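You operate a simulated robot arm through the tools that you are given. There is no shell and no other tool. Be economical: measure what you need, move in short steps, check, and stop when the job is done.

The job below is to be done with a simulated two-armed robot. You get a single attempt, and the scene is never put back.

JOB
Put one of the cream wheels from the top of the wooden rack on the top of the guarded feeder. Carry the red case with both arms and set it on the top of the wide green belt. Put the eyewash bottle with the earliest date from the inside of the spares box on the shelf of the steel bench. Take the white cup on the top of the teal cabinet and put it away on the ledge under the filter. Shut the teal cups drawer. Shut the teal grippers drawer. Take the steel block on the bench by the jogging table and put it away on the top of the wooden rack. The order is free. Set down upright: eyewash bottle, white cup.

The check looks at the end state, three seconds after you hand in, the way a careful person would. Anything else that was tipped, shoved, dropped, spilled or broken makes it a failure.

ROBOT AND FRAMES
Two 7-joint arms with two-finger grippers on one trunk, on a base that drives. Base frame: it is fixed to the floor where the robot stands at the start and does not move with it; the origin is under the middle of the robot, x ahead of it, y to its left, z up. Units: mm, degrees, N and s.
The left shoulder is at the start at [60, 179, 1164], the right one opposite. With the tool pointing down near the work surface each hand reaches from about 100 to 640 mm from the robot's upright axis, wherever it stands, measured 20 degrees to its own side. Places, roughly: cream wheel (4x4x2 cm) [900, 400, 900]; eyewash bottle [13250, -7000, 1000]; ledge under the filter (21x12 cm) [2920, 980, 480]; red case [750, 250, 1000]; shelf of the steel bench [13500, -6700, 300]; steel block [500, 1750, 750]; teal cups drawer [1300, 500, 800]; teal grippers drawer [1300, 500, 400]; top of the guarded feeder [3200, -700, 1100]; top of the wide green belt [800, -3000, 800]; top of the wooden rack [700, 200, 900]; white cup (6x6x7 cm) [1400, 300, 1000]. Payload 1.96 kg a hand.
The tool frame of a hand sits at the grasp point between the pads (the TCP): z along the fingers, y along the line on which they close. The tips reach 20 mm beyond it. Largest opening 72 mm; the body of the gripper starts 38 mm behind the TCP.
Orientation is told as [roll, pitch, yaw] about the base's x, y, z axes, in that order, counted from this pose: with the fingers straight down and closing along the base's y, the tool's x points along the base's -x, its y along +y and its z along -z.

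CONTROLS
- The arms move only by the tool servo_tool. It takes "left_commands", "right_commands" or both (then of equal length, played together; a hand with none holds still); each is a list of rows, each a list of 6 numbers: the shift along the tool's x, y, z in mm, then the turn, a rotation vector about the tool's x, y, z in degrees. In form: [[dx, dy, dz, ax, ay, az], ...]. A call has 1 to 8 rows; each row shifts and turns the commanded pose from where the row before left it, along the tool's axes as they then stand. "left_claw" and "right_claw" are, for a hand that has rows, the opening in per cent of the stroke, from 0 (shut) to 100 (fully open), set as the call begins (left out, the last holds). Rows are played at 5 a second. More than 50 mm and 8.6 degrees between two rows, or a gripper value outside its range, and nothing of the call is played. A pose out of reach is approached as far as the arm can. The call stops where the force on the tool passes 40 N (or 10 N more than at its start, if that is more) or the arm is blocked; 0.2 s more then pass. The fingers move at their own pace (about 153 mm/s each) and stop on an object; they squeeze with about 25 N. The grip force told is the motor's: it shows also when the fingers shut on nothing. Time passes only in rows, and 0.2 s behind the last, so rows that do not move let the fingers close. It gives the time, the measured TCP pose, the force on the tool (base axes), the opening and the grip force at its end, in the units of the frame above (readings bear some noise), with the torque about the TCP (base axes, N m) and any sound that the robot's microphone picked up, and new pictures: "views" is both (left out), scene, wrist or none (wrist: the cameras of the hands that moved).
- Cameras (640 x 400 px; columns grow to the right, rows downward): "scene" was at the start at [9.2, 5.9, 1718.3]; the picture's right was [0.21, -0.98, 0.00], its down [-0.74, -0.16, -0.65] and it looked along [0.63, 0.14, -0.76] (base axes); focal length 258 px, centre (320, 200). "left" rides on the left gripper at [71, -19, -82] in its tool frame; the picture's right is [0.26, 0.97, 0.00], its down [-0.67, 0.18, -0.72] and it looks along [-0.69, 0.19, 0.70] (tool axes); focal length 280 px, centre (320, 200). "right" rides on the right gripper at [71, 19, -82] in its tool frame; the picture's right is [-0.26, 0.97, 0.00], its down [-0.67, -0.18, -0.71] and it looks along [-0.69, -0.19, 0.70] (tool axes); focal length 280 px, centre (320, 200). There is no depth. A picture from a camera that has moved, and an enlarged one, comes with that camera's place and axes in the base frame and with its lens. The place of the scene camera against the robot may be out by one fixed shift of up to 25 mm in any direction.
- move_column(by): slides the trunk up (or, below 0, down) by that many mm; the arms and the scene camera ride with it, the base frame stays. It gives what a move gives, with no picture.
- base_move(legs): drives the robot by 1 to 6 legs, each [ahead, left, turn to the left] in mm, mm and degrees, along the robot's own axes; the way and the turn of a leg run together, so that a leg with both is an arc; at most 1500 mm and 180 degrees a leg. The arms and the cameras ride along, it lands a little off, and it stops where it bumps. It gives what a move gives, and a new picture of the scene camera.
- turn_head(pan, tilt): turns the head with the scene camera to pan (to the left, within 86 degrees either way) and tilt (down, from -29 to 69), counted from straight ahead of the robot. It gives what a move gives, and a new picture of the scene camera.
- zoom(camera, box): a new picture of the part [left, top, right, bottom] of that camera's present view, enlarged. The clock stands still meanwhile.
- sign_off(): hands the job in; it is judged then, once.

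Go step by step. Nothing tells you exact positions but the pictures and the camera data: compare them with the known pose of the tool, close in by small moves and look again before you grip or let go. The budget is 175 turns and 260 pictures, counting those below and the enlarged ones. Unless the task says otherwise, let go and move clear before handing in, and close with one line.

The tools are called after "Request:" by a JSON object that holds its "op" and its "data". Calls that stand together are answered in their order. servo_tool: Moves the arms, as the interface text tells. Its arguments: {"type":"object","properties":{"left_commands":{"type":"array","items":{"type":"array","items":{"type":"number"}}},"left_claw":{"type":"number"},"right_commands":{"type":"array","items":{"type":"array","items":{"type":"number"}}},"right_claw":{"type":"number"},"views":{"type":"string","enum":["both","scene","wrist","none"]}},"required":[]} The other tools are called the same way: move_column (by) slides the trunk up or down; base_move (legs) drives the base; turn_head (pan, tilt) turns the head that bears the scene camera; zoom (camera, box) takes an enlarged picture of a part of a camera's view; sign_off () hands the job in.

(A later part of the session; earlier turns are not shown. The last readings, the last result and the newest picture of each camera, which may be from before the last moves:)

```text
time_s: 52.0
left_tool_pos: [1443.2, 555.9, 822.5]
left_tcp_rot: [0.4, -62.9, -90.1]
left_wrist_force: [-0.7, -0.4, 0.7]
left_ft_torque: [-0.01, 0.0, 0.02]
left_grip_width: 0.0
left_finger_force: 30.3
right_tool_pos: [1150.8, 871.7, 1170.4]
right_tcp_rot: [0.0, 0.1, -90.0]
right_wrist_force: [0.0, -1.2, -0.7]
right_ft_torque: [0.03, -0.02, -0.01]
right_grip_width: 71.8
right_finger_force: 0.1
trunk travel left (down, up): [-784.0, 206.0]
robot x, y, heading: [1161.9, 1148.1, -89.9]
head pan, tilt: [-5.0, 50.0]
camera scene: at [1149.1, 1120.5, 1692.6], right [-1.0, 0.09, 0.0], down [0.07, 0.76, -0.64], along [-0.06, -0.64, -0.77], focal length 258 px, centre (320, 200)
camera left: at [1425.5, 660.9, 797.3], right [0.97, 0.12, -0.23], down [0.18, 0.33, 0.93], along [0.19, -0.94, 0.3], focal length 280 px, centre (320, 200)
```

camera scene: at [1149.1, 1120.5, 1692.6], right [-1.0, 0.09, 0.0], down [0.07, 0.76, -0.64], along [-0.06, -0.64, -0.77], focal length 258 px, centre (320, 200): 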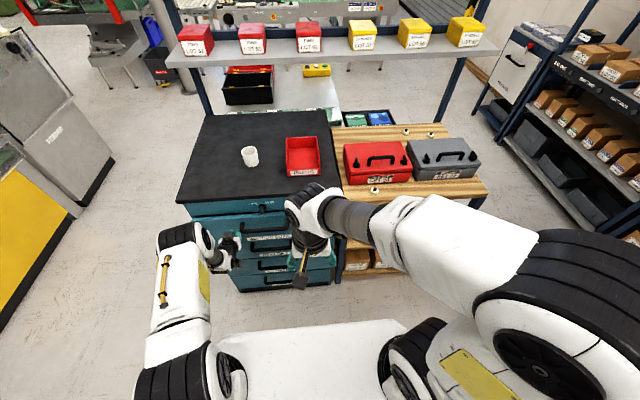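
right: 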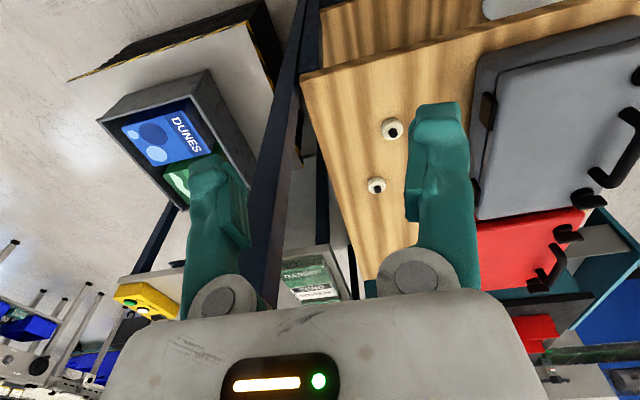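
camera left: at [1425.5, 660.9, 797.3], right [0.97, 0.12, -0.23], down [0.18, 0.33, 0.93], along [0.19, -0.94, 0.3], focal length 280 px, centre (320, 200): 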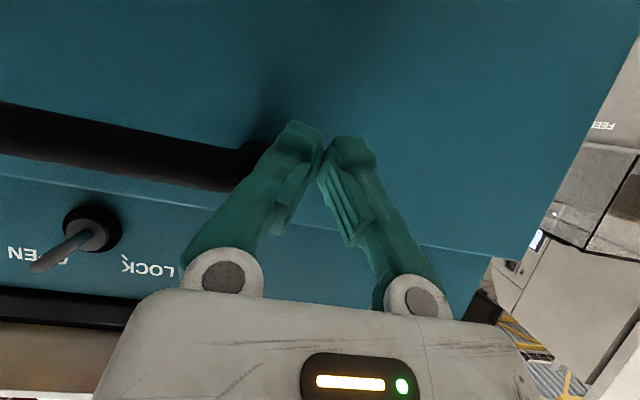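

Request:
{"op": "servo_tool", "data": {"left_commands": [[-4, 0, 8, 0, 0, 0], [-4, 0, 8, 0, 0, 0], [-4, 0, 8, 0, 0, 0], [-4, 0, 8, 0, 0, 0], [-4, 0, 8, 0, 0, 0], [-4, 0, 8, 0, 0, 0], [-4, 0, 8, 0, 0, 0]], "views": "wrist"}}

Request:
{"op": "servo_tool", "data": {"left_commands": [[18, 0, -36, 0, 0, 0], [18, 0, -36, 0, 0, 0], [18, 0, -36, 0, 0, 0], [18, 0, -36, 0, 0, 0], [0, 0, 0, 0, 8, 0], [0, 0, 0, 0, 8, 0], [0, 0, 0, 0, 8, 0]], "views": "none"}}

Request:
{"op": "zoom", "data": {"camera": "scene", "box": [160, 90, 480, 300]}}

```text
time_s: 53.5
left_tool_pos: [1449.3, 505.4, 823.2]
left_tcp_rot: [0.6, -62.7, -89.8]
left_wrist_force: [12.4, 20.0, 10.6]
left_ft_torque: [0.05, 0.39, -0.66]
left_grip_width: 0.0
left_finger_force: 28.9
right_tool_pos: [1150.8, 875.4, 1172.1]
right_tcp_rot: [0.2, -0.1, -89.7]
right_wrist_force: [-0.9, -0.5, 0.1]
right_ft_torque: [0.01, -0.05, -0.01]
right_grip_width: 71.9
right_finger_force: 0.0
trunk travel left (down, up): [-784.0, 206.0]
robot x, y, heading: [1161.2, 1144.3, -89.9]
head pan, tilt: [-5.0, 50.0]
stopped in row 7 (left hand): the force on the tool passed its limit at 52 N (the readings are from after the stop); the commanded pose is now the measured one
camera left: at [1431.1, 611.7, 797.3], right [0.96, 0.13, -0.23], down [0.17, 0.33, 0.93], along [0.2, -0.93, 0.29], focal length 280 px, centre (320, 200)
```

left: 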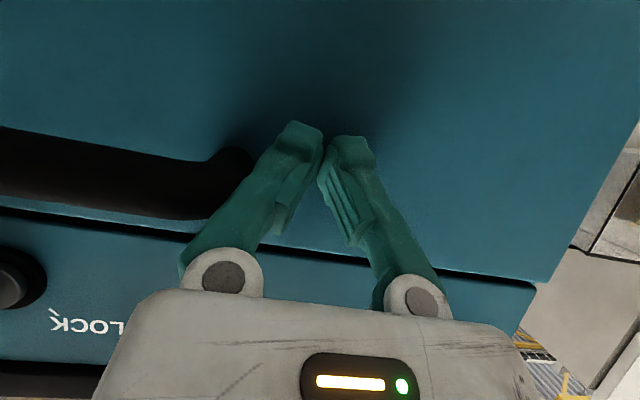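

```text
time_s: 55.1
left_tool_pos: [1445.7, 663.9, 822.9]
left_tcp_rot: [0.4, -38.6, -89.6]
left_wrist_force: [-0.5, -0.1, -0.2]
left_ft_torque: [-0.01, -0.01, 0.0]
left_grip_width: 0.0
left_finger_force: 29.3
right_tool_pos: [1150.7, 871.9, 1171.0]
right_tcp_rot: [0.1, -0.1, -89.8]
right_wrist_force: [-0.1, 0.4, -0.7]
right_ft_torque: [0.03, 0.02, 0.05]
right_grip_width: 72.1
right_finger_force: 0.1
trunk travel left (down, up): [-784.0, 206.0]
robot x, y, heading: [1161.6, 1147.6, -90.2]
head pan, tilt: [-5.0, 50.0]
```

```text
1.90 times, centred on (320, 195) of scene
camera zoom: at [1149.2, 1121.4, 1692.5], right [-1.0, 0.08, 0.0], down [0.07, 0.76, -0.64], along [-0.05, -0.64, -0.77], focal length 491 px, centre (320, 210)
```

zoom: 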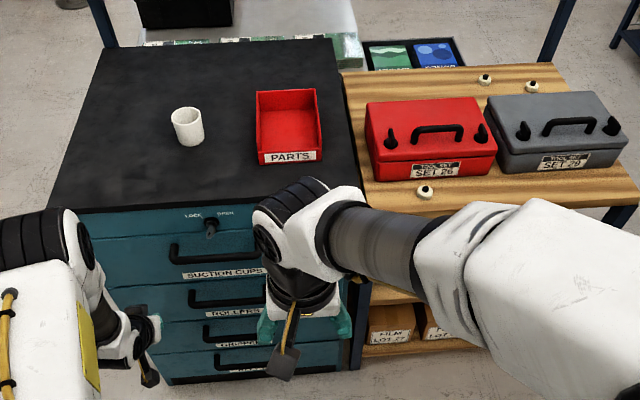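

Cups drawer is closed. I'll re-check the grippers drawer with another push now that cups is out of the way.

Request:
{"op": "move_column", "data": {"by": -375}}

Request:
{"op": "servo_tool", "data": {"left_commands": [[0, 0, 0, 0, -8, 0], [0, 0, 0, 0, -8, 0], [0, 0, 0, 0, -8, 0], [-16, 0, 32, 0, 0, 0], [-16, 0, 32, 0, 0, 0], [-16, 0, 32, 0, 0, 0]], "views": "wrist"}}

Request:
{"op": "servo_tool", "data": {"left_commands": [[-4, 0, 8, 0, 0, 0], [-4, 0, 8, 0, 0, 0], [-4, 0, 8, 0, 0, 0], [-4, 0, 8, 0, 0, 0], [-4, 0, 8, 0, 0, 0], [-4, 0, 8, 0, 0, 0], [-4, 0, 8, 0, 0, 0]], "views": "wrist"}}

```text
time_s: 58.8
left_tool_pos: [1445.3, 664.4, 447.5]
left_tcp_rot: [0.2, -38.7, -89.6]
left_wrist_force: [-0.3, -0.2, 0.4]
left_ft_torque: [0.0, -0.02, 0.01]
left_grip_width: 0.1
left_finger_force: 29.3
right_tool_pos: [1151.7, 871.8, 796.1]
right_tcp_rot: [0.0, 0.0, -89.9]
right_wrist_force: [0.4, 0.4, -0.5]
right_ft_torque: [0.01, -0.02, 0.0]
right_grip_width: 71.9
right_finger_force: 0.0
trunk travel left (down, up): [-409.0, 581.0]
robot x, y, heading: [1163.2, 1144.4, -89.9]
head pan, tilt: [-5.0, 50.0]
```

```text
time_s: 60.2
left_tool_pos: [1447.9, 557.5, 446.0]
left_tcp_rot: [0.4, -62.6, -89.9]
left_wrist_force: [-1.0, 0.4, -0.9]
left_ft_torque: [0.0, 0.01, 0.03]
left_grip_width: 0.1
left_finger_force: 29.5
right_tool_pos: [1152.0, 871.3, 796.1]
right_tcp_rot: [0.0, 0.1, -89.8]
right_wrist_force: [-0.2, 0.3, 0.5]
right_ft_torque: [-0.01, -0.01, 0.0]
right_grip_width: 72.3
right_finger_force: 0.0
trunk travel left (down, up): [-409.0, 581.0]
robot x, y, heading: [1160.0, 1148.5, -89.9]
head pan, tilt: [-5.0, 50.0]
camera left: at [1429.0, 662.2, 420.9], right [0.96, 0.13, -0.23], down [0.18, 0.33, 0.93], along [0.2, -0.94, 0.29], focal length 280 px, centre (320, 200)
```

left: 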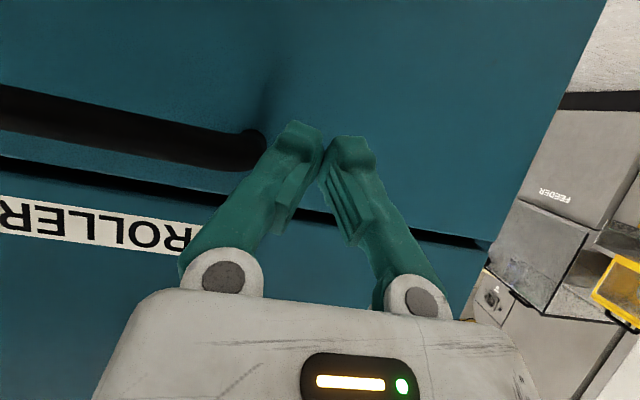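

```text
time_s: 61.7
left_tool_pos: [1450.9, 506.6, 440.0]
left_tcp_rot: [0.5, -61.9, -89.7]
left_wrist_force: [-0.5, 17.4, 8.0]
left_ft_torque: [-0.1, 0.01, -0.14]
left_grip_width: 0.0
left_finger_force: 29.9
right_tool_pos: [1152.6, 872.9, 796.5]
right_tcp_rot: [0.2, 0.0, -89.7]
right_wrist_force: [-0.5, -0.7, -0.1]
right_ft_torque: [0.02, -0.04, 0.04]
right_grip_width: 72.0
right_finger_force: 0.0
trunk travel left (down, up): [-409.0, 581.0]
robot x, y, heading: [1161.7, 1150.1, -89.6]
head pan, tilt: [-5.0, 50.0]
stopped in row 7 (left hand): the force on the tool passed its limit at 54 N (the readings are from after the stop); the commanded pose is now the measured one
camera left: at [1431.5, 612.1, 416.6], right [0.96, 0.14, -0.23], down [0.18, 0.32, 0.93], along [0.2, -0.94, 0.28], focal length 280 px, centre (320, 200)
```

left: 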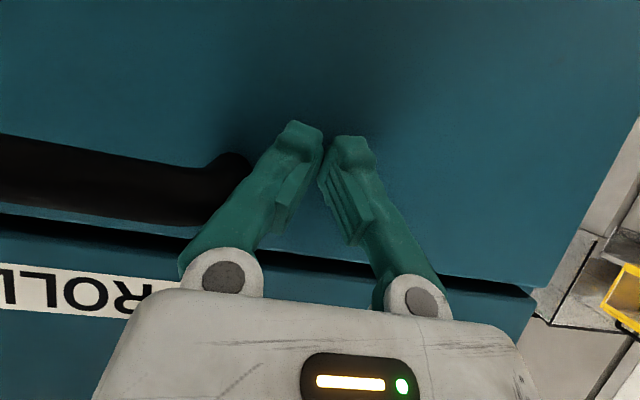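

Both drawers are home. I'll retract, straighten the hand, raise the trunk, and look at the benches behind for the steel block.

Request:
{"op": "servo_tool", "data": {"left_commands": [[18, 0, -36, 0, 0, 0], [18, 0, -36, 0, 0, 0], [18, 0, -36, 0, 0, 0], [18, 0, -36, 0, 0, 0]], "views": "none"}}

Request:
{"op": "servo_tool", "data": {"left_commands": [[0, 0, 0, 0, 7.7, 0], [0, 0, 0, 0, 7.7, 0], [0, 0, 0, 0, 7.7, 0], [0, 0, 0, 0, 7.7, 0], [0, 0, 0, 0, 7.7, 0], [0, 0, 0, 0, 7.7, 0], [0, 0, 0, 0, 7.7, 0], [0, 0, 0, 0, 7.7, 0]], "left_claw": 100, "views": "none"}}

Request:
{"op": "move_column", "data": {"by": 409}}

Request:
{"op": "base_move", "data": {"legs": [[0, -400, 0], [0, 0, 180]]}}

```text
time_s: 62.7
left_tool_pos: [1448.7, 665.9, 444.8]
left_tcp_rot: [0.4, -62.1, -89.8]
left_wrist_force: [0.0, 0.2, 0.3]
left_ft_torque: [-0.02, -0.03, -0.03]
left_grip_width: 0.0
left_finger_force: 30.1
right_tool_pos: [1152.5, 871.5, 795.3]
right_tcp_rot: [0.0, 0.1, -89.7]
right_wrist_force: [-0.2, 0.1, 0.3]
right_ft_torque: [-0.02, -0.03, -0.04]
right_grip_width: 72.0
right_finger_force: 0.0
trunk travel left (down, up): [-409.0, 581.0]
robot x, y, heading: [1163.4, 1148.1, -90.0]
head pan, tilt: [-5.0, 50.0]
```

```text
time_s: 64.5
left_tool_pos: [1447.2, 665.7, 444.2]
left_tcp_rot: [0.2, -0.3, -89.1]
left_wrist_force: [-1.0, -0.8, -0.6]
left_ft_torque: [-0.03, -0.01, 0.01]
left_grip_width: 72.0
left_finger_force: 0.0
right_tool_pos: [1152.0, 871.2, 794.9]
right_tcp_rot: [0.0, 0.1, -89.8]
right_wrist_force: [0.5, -0.4, -0.9]
right_ft_torque: [-0.02, 0.02, 0.01]
right_grip_width: 72.3
right_finger_force: 0.0
trunk travel left (down, up): [-409.0, 581.0]
robot x, y, heading: [1164.8, 1150.6, -89.9]
head pan, tilt: [-5.0, 50.0]
```

```text
refused: 409 is not a number from -400 to 400
```

```text
time_s: 74.3
left_tool_pos: [487.8, 1633.2, 444.9]
left_tcp_rot: [0.2, -0.4, 90.3]
left_wrist_force: [1.1, -0.4, 0.4]
left_ft_torque: [0.01, 0.0, 0.02]
left_grip_width: 72.0
left_finger_force: 0.0
right_tool_pos: [780.5, 1426.7, 795.0]
right_tcp_rot: [0.0, 0.1, 89.8]
right_wrist_force: [0.0, -0.2, -0.5]
right_ft_torque: [-0.01, 0.0, -0.02]
right_grip_width: 71.9
right_finger_force: 0.1
trunk travel left (down, up): [-409.0, 581.0]
robot x, y, heading: [768.2, 1149.1, 89.9]
head pan, tilt: [-5.0, 50.0]
camera scene: at [767.8, 1154.2, 1317.6], right [1.0, -0.09, 0.0], down [-0.07, -0.76, -0.64], along [0.06, 0.64, -0.77], focal length 258 px, centre (320, 200)
```

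scene: 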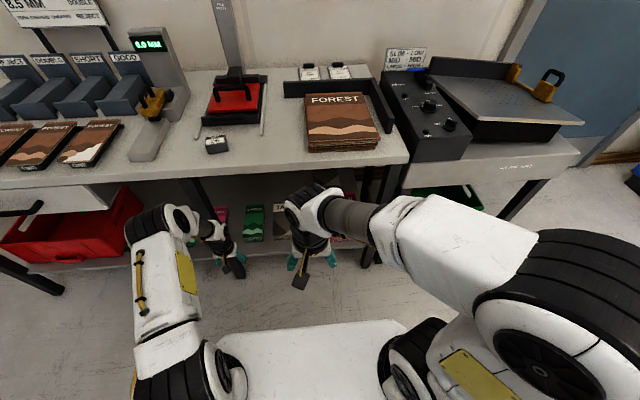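

The small steel block sits on the bench, left of the FOREST stack. I'll raise the trunk and look more closely.

Request:
{"op": "move_column", "data": {"by": 400}}

Request:
{"op": "turn_head", "data": {"pan": 20, "tilt": 55}}

Request:
{"op": "zoom", "data": {"camera": "scene", "box": [160, 60, 480, 260]}}

```text
time_s: 78.1
left_tool_pos: [487.3, 1633.5, 844.6]
left_tcp_rot: [0.2, -0.4, 90.3]
left_wrist_force: [0.0, 0.3, 0.1]
left_ft_torque: [0.01, 0.05, -0.02]
left_grip_width: 72.0
left_finger_force: 0.1
right_tool_pos: [779.5, 1426.1, 1195.0]
right_tcp_rot: [0.0, 0.1, 89.9]
right_wrist_force: [-1.1, 0.1, 0.0]
right_ft_torque: [-0.01, 0.01, 0.0]
right_grip_width: 72.0
right_finger_force: 0.0
trunk travel left (down, up): [-809.0, 181.0]
robot x, y, heading: [770.5, 1147.7, 89.8]
head pan, tilt: [-5.0, 50.0]
```

```text
time_s: 79.0
left_tool_pos: [486.8, 1633.0, 844.5]
left_tcp_rot: [0.2, -0.4, 90.3]
left_wrist_force: [0.1, -0.9, 0.1]
left_ft_torque: [-0.01, 0.01, 0.03]
left_grip_width: 71.8
left_finger_force: 0.0
right_tool_pos: [780.4, 1425.6, 1196.7]
right_tcp_rot: [0.0, 0.1, 89.8]
right_wrist_force: [0.1, 0.0, 0.2]
right_ft_torque: [0.0, 0.03, 0.02]
right_grip_width: 72.1
right_finger_force: 0.1
trunk travel left (down, up): [-809.0, 181.0]
robot x, y, heading: [769.5, 1148.9, 89.8]
head pan, tilt: [20.0, 55.0]
camera scene: at [736.6, 1145.4, 1711.1], right [0.94, 0.34, 0.0], down [0.28, -0.77, -0.57], along [-0.19, 0.54, -0.82], focal length 258 px, centre (320, 200)
```

scene: 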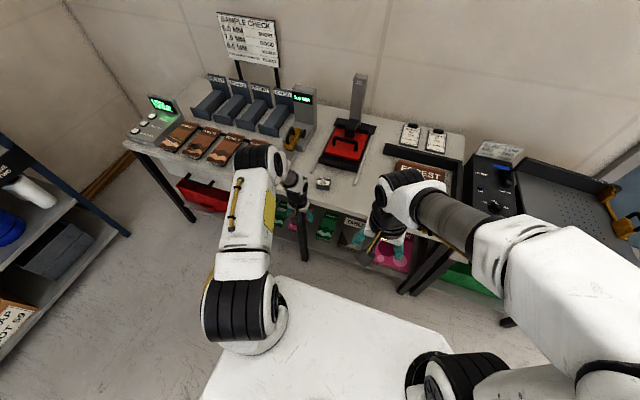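

```text
2.00 times, centred on (320, 160) of scene
camera zoom: at [736.6, 1145.4, 1711.1], right [0.94, 0.34, 0.0], down [0.28, -0.77, -0.57], along [-0.19, 0.54, -0.82], focal length 516 px, centre (320, 280)
```

zoom: 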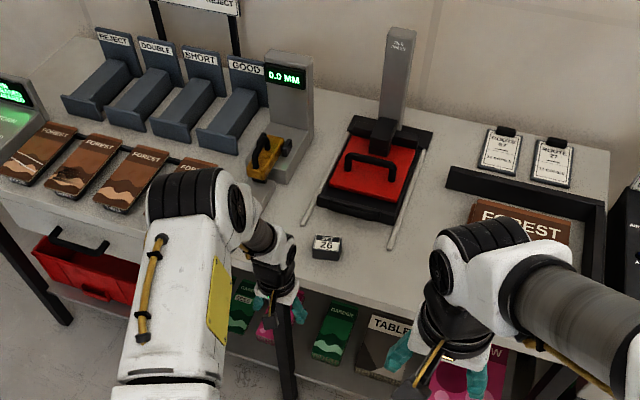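

Request:
{"op": "servo_tool", "data": {"left_commands": [[0, 0, -50, 0, 0, 0], [0, 0, -50, 0, 0, 0], [0, 0, -50, 0, 0, 0]], "views": "none"}}

Request:
{"op": "base_move", "data": {"legs": [[190, 90, 0]]}}

Request:
{"op": "servo_tool", "data": {"left_commands": [[0, 0, 0, 0, 0, 0]], "views": "wrist"}}

```text
time_s: 79.8
left_tool_pos: [488.6, 1630.2, 994.6]
left_tcp_rot: [0.1, -0.4, 90.2]
left_wrist_force: [-0.6, -0.2, 0.8]
left_ft_torque: [0.02, -0.02, 0.0]
left_grip_width: 72.3
left_finger_force: 0.0
right_tool_pos: [781.4, 1424.6, 1195.9]
right_tcp_rot: [0.2, -0.1, 89.8]
right_wrist_force: [-0.6, -0.2, 0.0]
right_ft_torque: [0.04, -0.05, 0.03]
right_grip_width: 72.1
right_finger_force: 0.1
trunk travel left (down, up): [-809.0, 181.0]
robot x, y, heading: [767.1, 1145.2, 89.7]
head pan, tilt: [20.0, 55.0]
```

```text
time_s: 81.4
left_tool_pos: [397.5, 1819.2, 995.0]
left_tcp_rot: [0.3, -0.4, 90.3]
left_wrist_force: [-0.4, 0.5, 0.2]
left_ft_torque: [0.03, -0.04, -0.01]
left_grip_width: 72.0
left_finger_force: 0.0
right_tool_pos: [692.2, 1613.5, 1195.5]
right_tcp_rot: [0.1, 0.0, 89.8]
right_wrist_force: [-0.3, 1.3, -0.4]
right_ft_torque: [0.01, -0.03, 0.0]
right_grip_width: 71.9
right_finger_force: 0.2
trunk travel left (down, up): [-809.0, 181.0]
robot x, y, heading: [678.2, 1336.2, 90.2]
head pan, tilt: [20.0, 55.0]
camera scene: at [648.3, 1332.8, 1711.1], right [0.94, 0.34, 0.0], down [0.28, -0.77, -0.57], along [-0.2, 0.54, -0.82], focal length 258 px, centre (320, 200)
```

scene: 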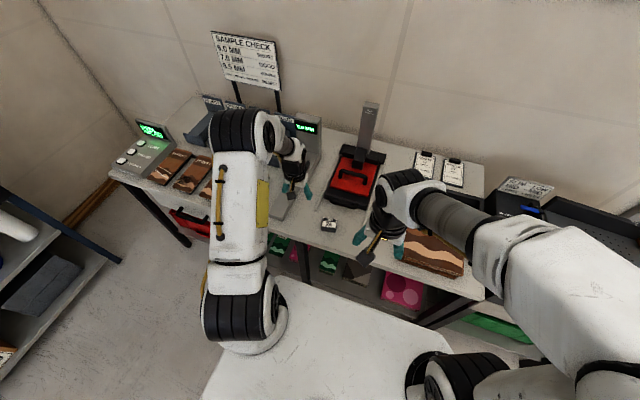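

```text
time_s: 81.8
left_tool_pos: [398.4, 1819.2, 994.8]
left_tcp_rot: [0.3, -0.4, 90.4]
left_wrist_force: [0.2, 0.4, 0.4]
left_ft_torque: [0.06, 0.02, 0.0]
left_grip_width: 72.2
left_finger_force: 0.1
right_tool_pos: [693.7, 1612.7, 1195.1]
right_tcp_rot: [0.1, 0.0, 89.9]
right_wrist_force: [0.6, -0.2, -0.1]
right_ft_torque: [-0.01, -0.02, -0.01]
right_grip_width: 72.0
right_finger_force: 0.0
trunk travel left (down, up): [-809.0, 181.0]
robot x, y, heading: [677.5, 1336.5, 89.8]
head pan, tilt: [20.0, 55.0]
camera left: at [420.9, 1747.3, 1076.7], right [-0.96, -0.27, 0.0], down [-0.18, 0.67, 0.72], along [-0.19, 0.69, -0.69], focal length 280 px, centre (320, 200)
```

left: 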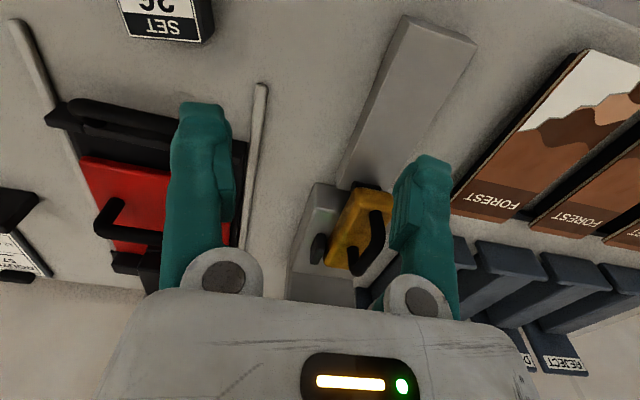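

Request:
{"op": "servo_tool", "data": {"left_commands": [[-10, -47, 0, 0, 0, 0], [-10, -47, 0, 0, 0, 0], [-10, -46, 0, 0, 0, 0], [0, 0, 50, 0, 0, 0]], "views": "wrist"}}

```text
time_s: 82.8
left_tool_pos: [538.3, 1851.4, 943.3]
left_tcp_rot: [0.2, -0.3, 90.4]
left_wrist_force: [0.0, 0.6, -0.2]
left_ft_torque: [-0.03, -0.01, 0.03]
left_grip_width: 72.1
left_finger_force: 0.0
right_tool_pos: [690.3, 1615.7, 1195.1]
right_tcp_rot: [0.0, 0.1, 89.9]
right_wrist_force: [-0.3, -0.8, 0.4]
right_ft_torque: [-0.02, -0.01, 0.0]
right_grip_width: 72.1
right_finger_force: 0.0
trunk travel left (down, up): [-809.0, 181.0]
robot x, y, heading: [678.8, 1337.5, 89.8]
head pan, tilt: [20.0, 55.0]
camera left: at [560.4, 1780.7, 1025.7], right [-0.96, -0.27, 0.0], down [-0.19, 0.67, 0.72], along [-0.19, 0.69, -0.69], focal length 280 px, centre (320, 200)
```

left: 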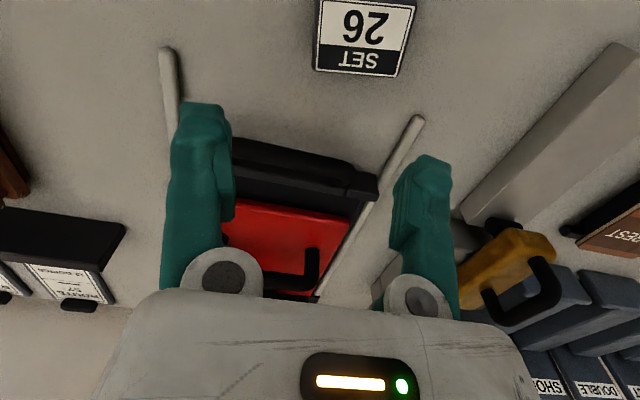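

Request:
{"op": "servo_tool", "data": {"left_commands": [[40, 0, 0, 0, 0, 0], [40, 10, 0, 0, 0, 0]], "views": "wrist"}}

Request:
{"op": "zoom", "data": {"camera": "scene", "box": [250, 170, 410, 270]}}

```text
time_s: 83.4
left_tool_pos: [527.8, 1768.7, 945.3]
left_tcp_rot: [0.3, -0.5, 90.4]
left_wrist_force: [0.3, -0.1, 0.2]
left_ft_torque: [-0.01, -0.01, 0.0]
left_grip_width: 72.0
left_finger_force: 0.0
right_tool_pos: [689.7, 1613.3, 1195.2]
right_tcp_rot: [0.0, 0.1, 89.9]
right_wrist_force: [-0.8, -0.3, -0.9]
right_ft_torque: [-0.01, -0.04, 0.05]
right_grip_width: 71.9
right_finger_force: 0.0
trunk travel left (down, up): [-809.0, 181.0]
robot x, y, heading: [677.6, 1336.1, 90.0]
head pan, tilt: [20.0, 55.0]
camera left: at [550.5, 1698.0, 1026.1], right [-0.96, -0.27, 0.0], down [-0.19, 0.67, 0.72], along [-0.19, 0.69, -0.69], focal length 280 px, centre (320, 200)
```

left: 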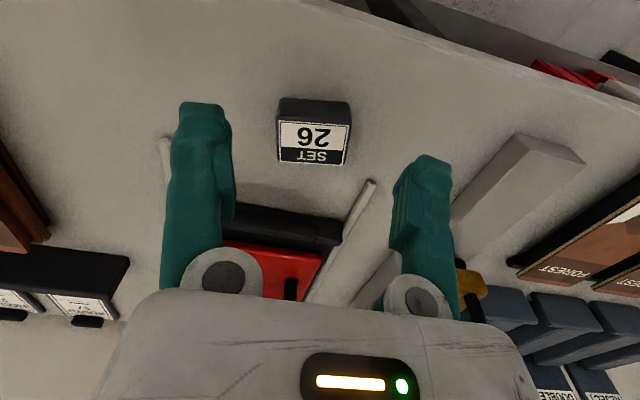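

```text
4.00 times, centred on (330, 220) of scene
camera zoom: at [647.0, 1332.9, 1711.0], right [0.94, 0.34, 0.0], down [0.28, -0.77, -0.57], along [-0.19, 0.54, -0.82], focal length 1031 px, centre (280, 120)
```

zoom: 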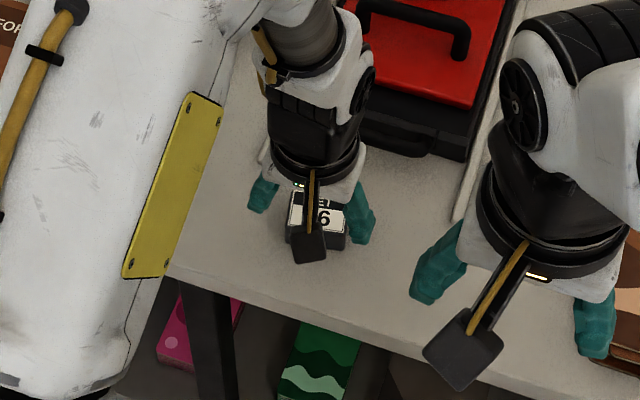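

Request:
{"op": "zoom", "data": {"camera": "left", "box": [240, 70, 400, 190]}}

```text
3.33 times, centred on (320, 130) of left
camera zoom: at [550.5, 1698.0, 1026.1], right [-0.96, -0.27, 0.0], down [-0.19, 0.67, 0.72], along [-0.19, 0.69, -0.69], focal length 935 px, centre (320, 433)
```

zoom: 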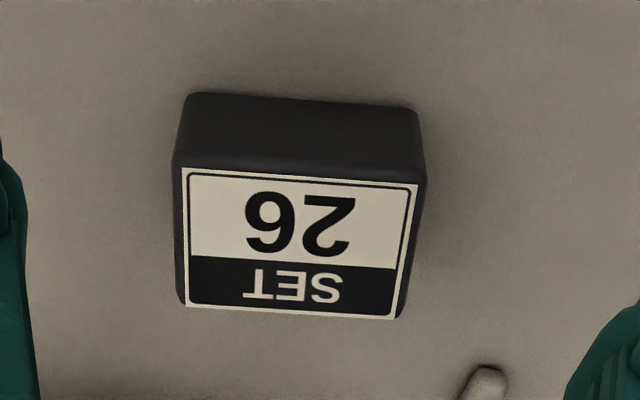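

Request:
{"op": "servo_tool", "data": {"left_commands": [[-29, 3, 0, 0, 0, 0], [-29, 4, 0, 0, 0, 0], [0, 0, 20, 0, 0, -5.5], [0, 0, 20, 0, 0, -5.5], [0, 0, 0, 0, 0, 0]], "views": "both"}}

Request:
{"op": "zoom", "data": {"camera": "scene", "box": [250, 150, 410, 270]}}

```text
time_s: 84.6
left_tool_pos: [520.2, 1829.3, 902.7]
left_tcp_rot: [0.1, -0.3, 101.5]
left_wrist_force: [0.5, 1.0, 0.7]
left_ft_torque: [-0.03, 0.01, 0.04]
left_grip_width: 72.0
left_finger_force: 0.2
right_tool_pos: [691.7, 1614.1, 1195.7]
right_tcp_rot: [0.0, -0.1, 89.9]
right_wrist_force: [0.4, 0.3, 0.1]
right_ft_torque: [0.0, -0.01, 0.0]
right_grip_width: 72.0
right_finger_force: 0.1
trunk travel left (down, up): [-809.0, 181.0]
robot x, y, heading: [678.4, 1339.6, 89.9]
head pan, tilt: [20.0, 55.0]
camera scene: at [647.8, 1333.4, 1711.1], right [0.94, 0.34, 0.0], down [0.28, -0.77, -0.57], along [-0.2, 0.54, -0.82], focal length 258 px, centre (320, 200)
camera left: at [555.7, 1762.8, 985.5], right [-0.89, -0.45, 0.0], down [-0.31, 0.62, 0.72], along [-0.32, 0.64, -0.69], focal length 280 px, centre (320, 200)
```

scene: 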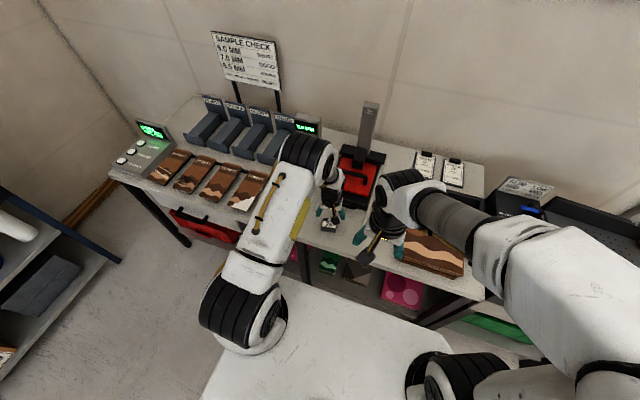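
left: 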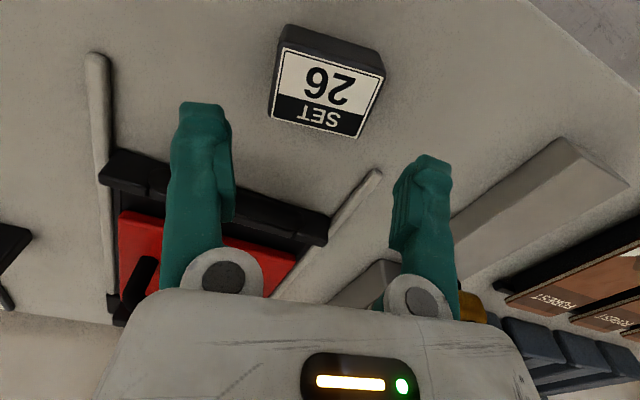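

```text
3.33 times, centred on (330, 210) of scene
camera zoom: at [647.8, 1333.4, 1711.1], right [0.94, 0.34, 0.0], down [0.28, -0.77, -0.57], along [-0.2, 0.54, -0.82], focal length 859 px, centre (287, 167)
```

zoom: 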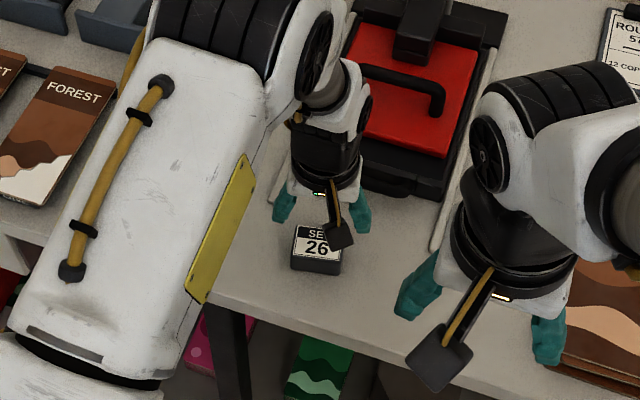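

Request:
{"op": "servo_tool", "data": {"left_commands": [[6, 2, 20, 0, 0, 0], [0, 0, 20, 0, 0, 0], [0, 0, 10, 0, 0, 0]], "views": "wrist"}}

```text
time_s: 85.4
left_tool_pos: [520.4, 1822.6, 854.4]
left_tcp_rot: [0.2, -0.4, 101.4]
left_wrist_force: [0.2, -0.1, 0.1]
left_ft_torque: [0.02, 0.01, 0.02]
left_grip_width: 72.1
left_finger_force: 0.1
right_tool_pos: [692.9, 1614.2, 1195.8]
right_tcp_rot: [0.1, 0.1, 89.9]
right_wrist_force: [-0.3, -0.5, -0.8]
right_ft_torque: [0.02, -0.01, 0.0]
right_grip_width: 72.1
right_finger_force: 0.1
trunk travel left (down, up): [-809.0, 181.0]
robot x, y, heading: [681.7, 1335.2, 90.0]
head pan, tilt: [20.0, 55.0]
camera left: at [555.3, 1756.9, 935.2], right [-0.89, -0.45, 0.0], down [-0.31, 0.62, 0.72], along [-0.32, 0.64, -0.69], focal length 280 px, centre (320, 200)
```

left: 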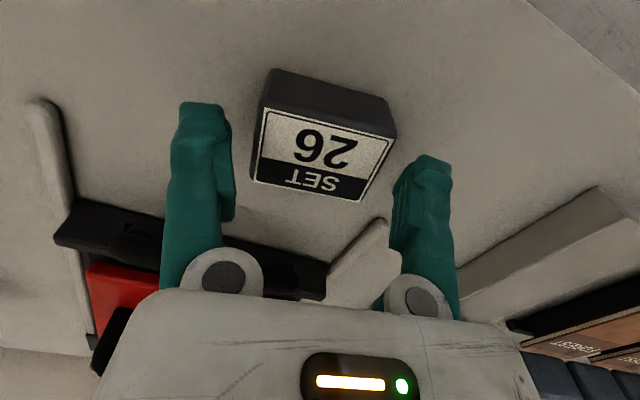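

Request:
{"op": "servo_tool", "data": {"left_commands": [[2, 3, 0, 0, 0, 0], [0, 0, 10, 0, 0, 0], [0, 0, 10, 0, 0, 0], [0, 0, 10, 0, 0, 0]], "views": "wrist"}}

```text
time_s: 86.4
left_tool_pos: [518.4, 1821.0, 824.3]
left_tcp_rot: [0.0, -0.5, 101.4]
left_wrist_force: [2.5, 0.2, 2.6]
left_ft_torque: [0.04, -0.03, -0.04]
left_grip_width: 72.2
left_finger_force: 0.0
right_tool_pos: [692.4, 1613.5, 1196.4]
right_tcp_rot: [0.2, 0.0, 89.9]
right_wrist_force: [0.7, -0.1, -0.5]
right_ft_torque: [0.0, 0.0, 0.01]
right_grip_width: 72.2
right_finger_force: 0.1
trunk travel left (down, up): [-809.0, 181.0]
robot x, y, heading: [679.8, 1334.6, 89.9]
head pan, tilt: [20.0, 55.0]
camera left: at [553.1, 1753.9, 906.1], right [-0.89, -0.45, 0.0], down [-0.31, 0.62, 0.72], along [-0.32, 0.65, -0.69], focal length 280 px, centre (320, 200)
```

left: 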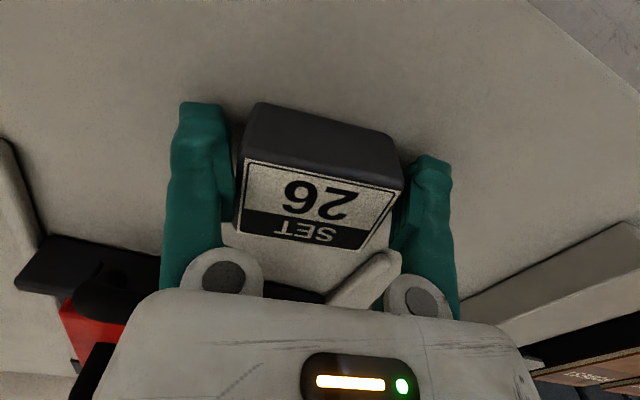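

Request:
{"op": "servo_tool", "data": {"left_commands": [[0, 0, 0, 0, 0, 0], [0, 0, 0, 0, 0, 0], [0, 0, 0, 0, 0, 0], [0, 0, -20, 0, 0, 0], [0, 0, -40, 0, 0, 0], [0, 0, -50, 0, 0, 0], [0, 0, -50, 0, 0, 0], [0, 0, -50, 0, 0, 0]], "left_claw": 0, "views": "wrist"}}

```text
time_s: 88.2
left_tool_pos: [518.1, 1818.6, 1034.5]
left_tcp_rot: [0.2, -0.4, 101.4]
left_wrist_force: [-0.5, 0.7, -3.9]
left_ft_torque: [-0.08, 0.01, 0.01]
left_grip_width: 67.0
left_finger_force: 25.2
right_tool_pos: [691.9, 1613.8, 1195.7]
right_tcp_rot: [0.1, 0.0, 89.8]
right_wrist_force: [-0.5, -0.1, -0.3]
right_ft_torque: [0.01, 0.03, 0.0]
right_grip_width: 72.1
right_finger_force: 0.0
trunk travel left (down, up): [-809.0, 181.0]
robot x, y, heading: [680.6, 1335.8, 90.0]
head pan, tilt: [20.0, 55.0]
camera left: at [552.9, 1752.2, 1116.8], right [-0.89, -0.45, 0.0], down [-0.31, 0.62, 0.72], along [-0.32, 0.64, -0.69], focal length 280 px, centre (320, 200)
```

left: 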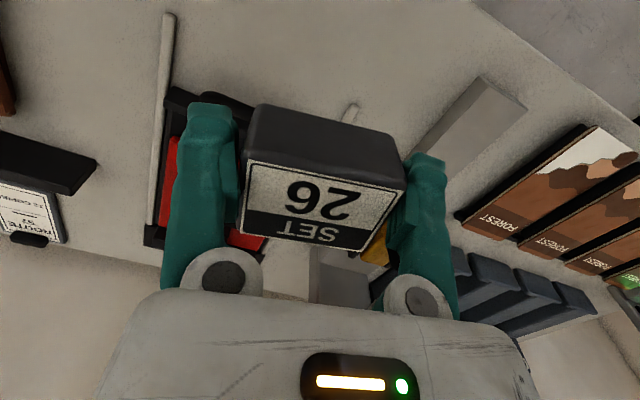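

Block is gripped. Wood top is around z 850; free spot at about (395,140), right of the grey case, clear of the wheels. I'll drive back to the start side of the rack.

Request:
{"op": "base_move", "data": {"legs": [[-300, 0, 0], [0, 0, -90], [-850, 0, 0], [0, -1036, 0]]}}

Request:
{"op": "turn_head", "data": {"pan": 0, "tilt": 55}}

Request:
{"op": "servo_tool", "data": {"left_commands": [[0, 0, 0, 0, 0, 0]], "views": "wrist"}}

```text
time_s: 103.1
left_tool_pos: [318.0, 170.2, 1034.6]
left_tcp_rot: [0.0, -0.4, 12.0]
left_wrist_force: [0.3, -0.4, -3.6]
left_ft_torque: [-0.02, 0.01, 0.0]
left_grip_width: 65.9
left_finger_force: 25.0
right_tool_pos: [113.6, -5.3, 1195.7]
right_tcp_rot: [0.1, 0.1, 0.4]
right_wrist_force: [0.5, -0.3, -0.3]
right_ft_torque: [-0.03, -0.01, 0.01]
right_grip_width: 72.2
right_finger_force: 0.1
trunk travel left (down, up): [-809.0, 181.0]
robot x, y, heading: [-165.2, 3.5, 0.3]
head pan, tilt: [20.0, 55.0]
camera scene: at [-162.7, 18.3, 1711.0], right [0.35, -0.94, 0.0], down [-0.77, -0.29, -0.57], along [0.54, 0.2, -0.82], focal length 258 px, centre (320, 200)
```

scene: 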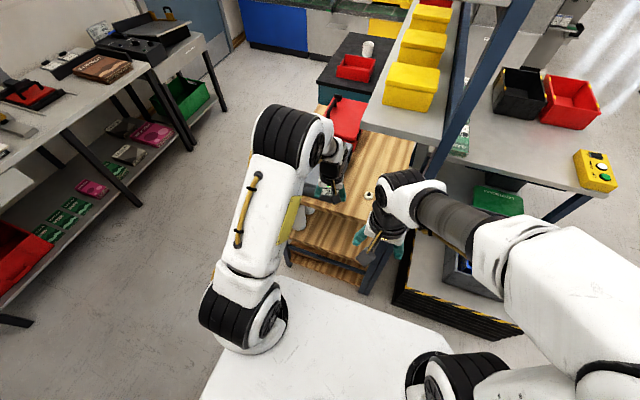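

```text
time_s: 103.9
left_tool_pos: [317.1, 168.0, 1034.4]
left_tcp_rot: [0.1, -0.4, 11.8]
left_wrist_force: [-0.2, 0.7, -4.1]
left_ft_torque: [0.01, 0.01, -0.02]
left_grip_width: 65.9
left_finger_force: 25.1
right_tool_pos: [113.6, -5.6, 1195.7]
right_tcp_rot: [0.0, 0.1, 0.4]
right_wrist_force: [0.3, 0.2, 0.0]
right_ft_torque: [-0.01, 0.01, 0.03]
right_grip_width: 72.2
right_finger_force: 0.0
trunk travel left (down, up): [-809.0, 181.0]
robot x, y, heading: [-163.8, 2.8, 0.2]
head pan, tilt: [0.0, 55.0]
camera scene: at [-158.2, -6.6, 1711.0], right [0.01, -1.0, 0.0], down [-0.82, -0.01, -0.57], along [0.57, 0.0, -0.82], focal length 258 px, centre (320, 200)
```

scene: 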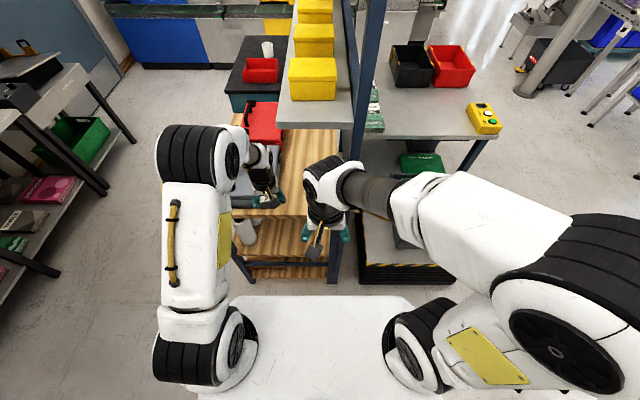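

```text
time_s: 104.3
left_tool_pos: [317.7, 169.1, 1034.9]
left_tcp_rot: [0.1, -0.4, 12.0]
left_wrist_force: [-0.2, 0.0, -4.0]
left_ft_torque: [-0.01, 0.06, -0.02]
left_grip_width: 65.5
left_finger_force: 25.1
right_tool_pos: [113.0, -5.2, 1195.4]
right_tcp_rot: [0.1, 0.1, 0.4]
right_wrist_force: [0.6, 0.2, -0.4]
right_ft_torque: [0.0, -0.03, -0.02]
right_grip_width: 72.1
right_finger_force: 0.0
trunk travel left (down, up): [-809.0, 181.0]
robot x, y, heading: [-163.6, 6.0, 0.4]
head pan, tilt: [0.0, 55.0]
camera left: at [253.9, 135.7, 1115.9], right [-0.46, 0.89, 0.0], down [0.62, 0.32, 0.72], along [0.64, 0.33, -0.69], focal length 280 px, centre (320, 200)
```

left: 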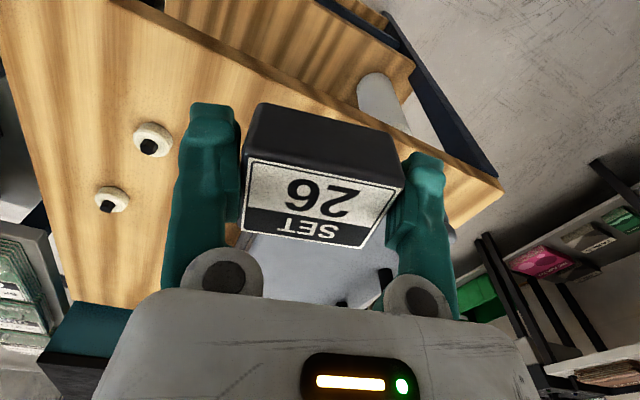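

Request:
{"op": "servo_tool", "data": {"left_commands": [[-35, -17.3, 0, 0, 0, 0], [-35, -17.3, 0, 0, 0, 0], [-35, -17.3, 0, 0, 0, 0], [0, 0, 40, 0, 0, 0], [0, 0, 40, 0, 0, 0], [0, 0, 30, 0, 0, 0], [0, 0, 0, 0, 0, 0]], "views": "both"}}

Request:
{"op": "zoom", "data": {"camera": "scene", "box": [220, 120, 380, 240]}}

```text
time_s: 105.6
left_tool_pos: [422.6, 140.8, 966.5]
left_tcp_rot: [0.0, -0.8, 11.9]
left_wrist_force: [-6.5, -3.3, 13.5]
left_ft_torque: [0.76, 0.39, 0.44]
left_grip_width: 61.9
left_finger_force: 25.2
left hand out of reach, approached as far as the arm can: row 3
right_tool_pos: [111.3, -6.2, 1195.7]
right_tcp_rot: [-0.1, 0.0, 0.4]
right_wrist_force: [-0.3, 0.3, 0.6]
right_ft_torque: [-0.01, 0.01, 0.01]
right_grip_width: 72.1
right_finger_force: 0.1
trunk travel left (down, up): [-809.0, 181.0]
robot x, y, heading: [-162.1, 2.2, 0.4]
head pan, tilt: [0.0, 55.0]
stopped in row 6 (left hand): the force on the tool passed its limit at 88 N (the readings are from after the stop); the commanded pose is now the measured one
camera scene: at [-162.0, -6.3, 1711.0], right [0.01, -1.0, 0.0], down [-0.82, -0.01, -0.57], along [0.57, 0.0, -0.82], focal length 258 px, centre (320, 200)
camera left: at [358.3, 109.0, 1047.6], right [-0.46, 0.89, 0.0], down [0.61, 0.32, 0.72], along [0.65, 0.33, -0.69], focal length 280 px, centre (320, 200)
```

scene: 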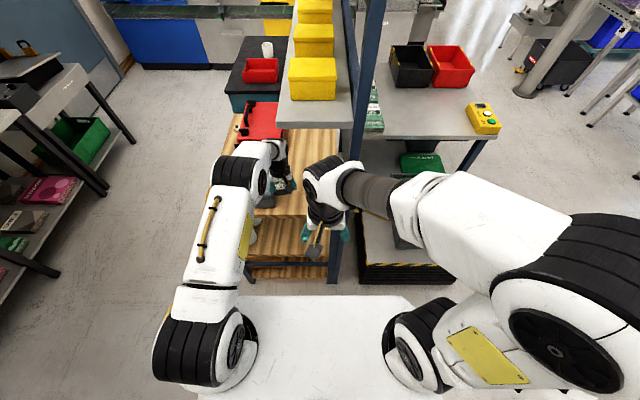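
left: 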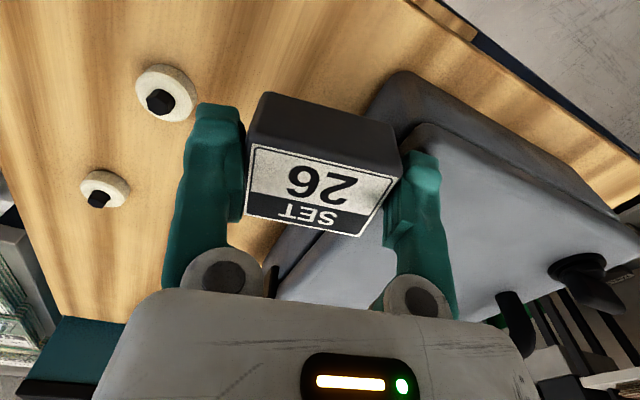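

```text
3.33 times, centred on (300, 180) of scene
camera zoom: at [-162.0, -6.3, 1711.0], right [0.01, -1.0, 0.0], down [-0.82, -0.01, -0.57], along [0.57, 0.0, -0.82], focal length 859 px, centre (387, 267)
```

zoom: 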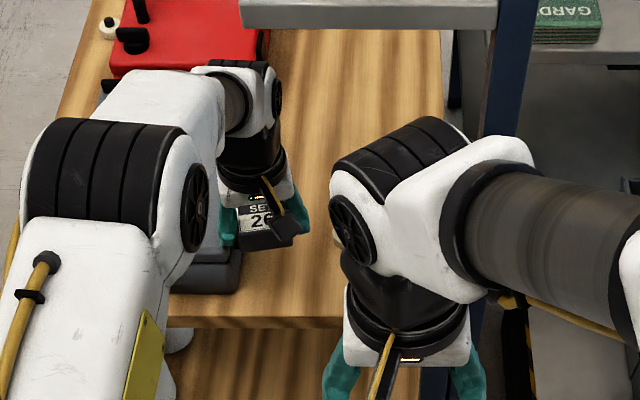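

The block touched the grey case's corner. I'll lift, move the base a little closer, and choose a spot further right, at (420,116).

Request:
{"op": "servo_tool", "data": {"left_commands": [[0, 0, -40, 0, 0, 0], [0, 0, -40, 0, 0, 0], [33, -5, 0, 0, 0, 0], [33, -5, 0, 0, 0, 0]], "views": "none"}}

Request:
{"op": "base_move", "data": {"legs": [[60, 0, 0]]}}

Request:
{"op": "servo_tool", "data": {"left_commands": [[0, 0, 0, 0, 0, 0]], "views": "wrist"}}

```text
time_s: 106.6
left_tool_pos: [357.5, 112.4, 1037.4]
left_tcp_rot: [0.2, -1.0, 11.7]
left_wrist_force: [-1.7, -0.8, -3.8]
left_ft_torque: [0.02, 0.01, -0.01]
left_grip_width: 62.0
left_finger_force: 25.2
left hand out of reach, approached as far as the arm can: row 2
right_tool_pos: [109.5, -11.3, 1196.1]
right_tcp_rot: [0.2, -0.1, 0.4]
right_wrist_force: [0.4, 0.2, 0.6]
right_ft_torque: [0.06, -0.01, 0.01]
right_grip_width: 71.7
right_finger_force: 0.0
trunk travel left (down, up): [-809.0, 181.0]
robot x, y, heading: [-166.7, 0.7, 0.6]
head pan, tilt: [0.0, 55.0]
```

```text
time_s: 107.5
left_tool_pos: [374.0, 123.1, 1023.9]
left_tcp_rot: [0.7, 1.2, 11.7]
left_wrist_force: [-0.8, 0.2, -3.9]
left_ft_torque: [0.01, 0.01, 0.01]
left_grip_width: 61.9
left_finger_force: 25.0
right_tool_pos: [139.5, -3.3, 1197.3]
right_tcp_rot: [-0.1, -0.2, 0.6]
right_wrist_force: [-0.2, 0.0, 0.0]
right_ft_torque: [0.01, 0.02, -0.01]
right_grip_width: 72.1
right_finger_force: 0.1
trunk travel left (down, up): [-809.0, 181.0]
robot x, y, heading: [-130.2, 3.8, 0.8]
head pan, tilt: [0.0, 55.0]
stopped in leg 1: the robot was blocked; the commanded pose is now the measured one
camera scene: at [-135.5, -3.2, 1711.4], right [0.01, -1.0, 0.0], down [-0.82, -0.01, -0.58], along [0.58, 0.0, -0.82], focal length 258 px, centre (320, 200)
```

scene: 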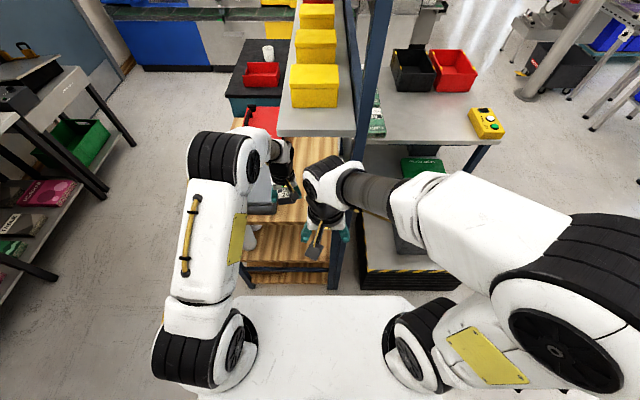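

```text
time_s: 107.9
left_tool_pos: [374.1, 123.2, 1024.4]
left_tcp_rot: [0.6, 1.1, 11.7]
left_wrist_force: [0.9, -0.6, -4.6]
left_ft_torque: [-0.02, 0.06, -0.01]
left_grip_width: 61.6
left_finger_force: 25.0
right_tool_pos: [138.3, -1.2, 1196.8]
right_tcp_rot: [-0.1, -0.2, 0.6]
right_wrist_force: [-0.7, -0.3, 0.8]
right_ft_torque: [0.02, 0.05, 0.02]
right_grip_width: 72.2
right_finger_force: 0.1
trunk travel left (down, up): [-809.0, 181.0]
robot x, y, heading: [-131.5, 4.2, 0.4]
head pan, tilt: [0.0, 55.0]
camera left: at [312.0, 89.0, 1107.6], right [-0.45, 0.89, 0.01], down [0.64, 0.31, 0.7], along [0.62, 0.33, -0.71], focal length 280 px, centre (320, 200)
```

left: 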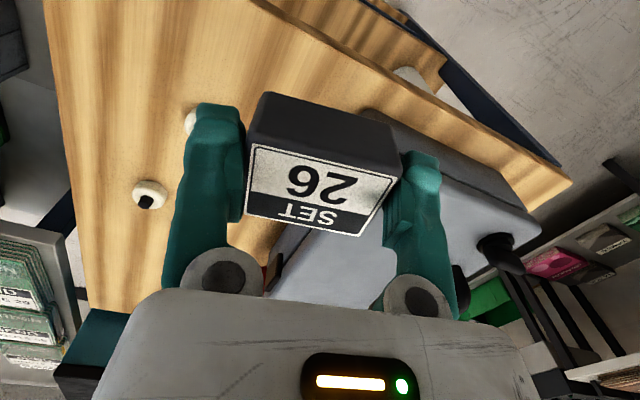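

The base was blocked unexpectedly; I'll look down before moving on.

Request:
{"op": "turn_head", "data": {"pan": 10, "tilt": 69}}

Request:
{"op": "zoom", "data": {"camera": "scene", "box": [200, 20, 420, 180]}}

```text
time_s: 108.6
left_tool_pos: [373.9, 123.3, 1023.4]
left_tcp_rot: [0.5, 1.0, 11.7]
left_wrist_force: [0.0, 0.6, -4.7]
left_ft_torque: [-0.01, 0.05, 0.03]
left_grip_width: 61.7
left_finger_force: 25.2
right_tool_pos: [138.6, -1.7, 1196.9]
right_tcp_rot: [-0.2, -0.3, 0.6]
right_wrist_force: [0.3, 0.7, -0.5]
right_ft_torque: [0.02, 0.0, 0.0]
right_grip_width: 72.1
right_finger_force: 0.1
trunk travel left (down, up): [-809.0, 181.0]
robot x, y, heading: [-133.1, 6.4, 1.0]
head pan, tilt: [10.0, 68.8]
camera scene: at [-152.7, 7.7, 1695.3], right [0.18, -0.98, 0.0], down [-0.91, -0.17, -0.37], along [0.36, 0.06, -0.93], focal length 258 px, centre (320, 200)
```

scene: 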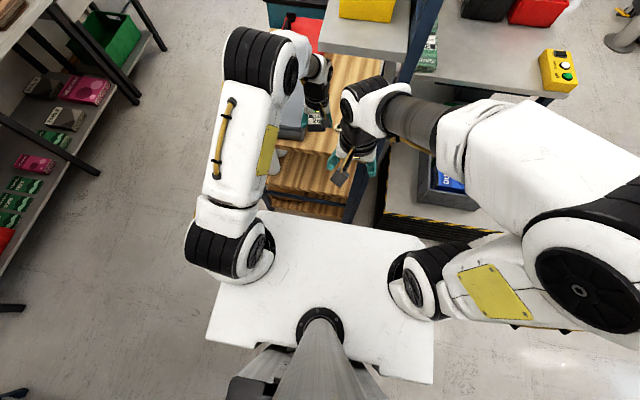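

```text
2.50 times, centred on (310, 100) of scene
camera zoom: at [-152.7, 7.7, 1695.3], right [0.18, -0.98, 0.0], down [-0.91, -0.17, -0.37], along [0.36, 0.06, -0.93], focal length 644 px, centre (345, 450)
```

zoom: 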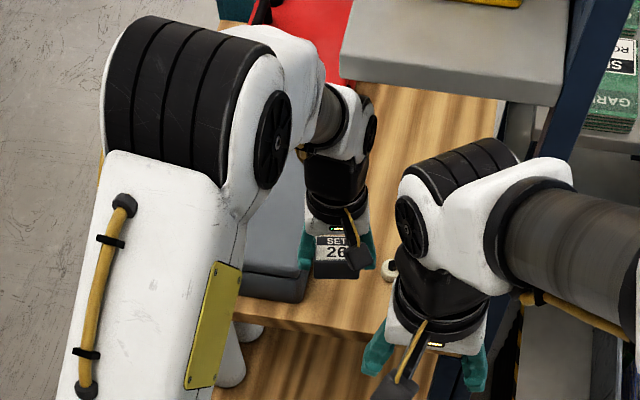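

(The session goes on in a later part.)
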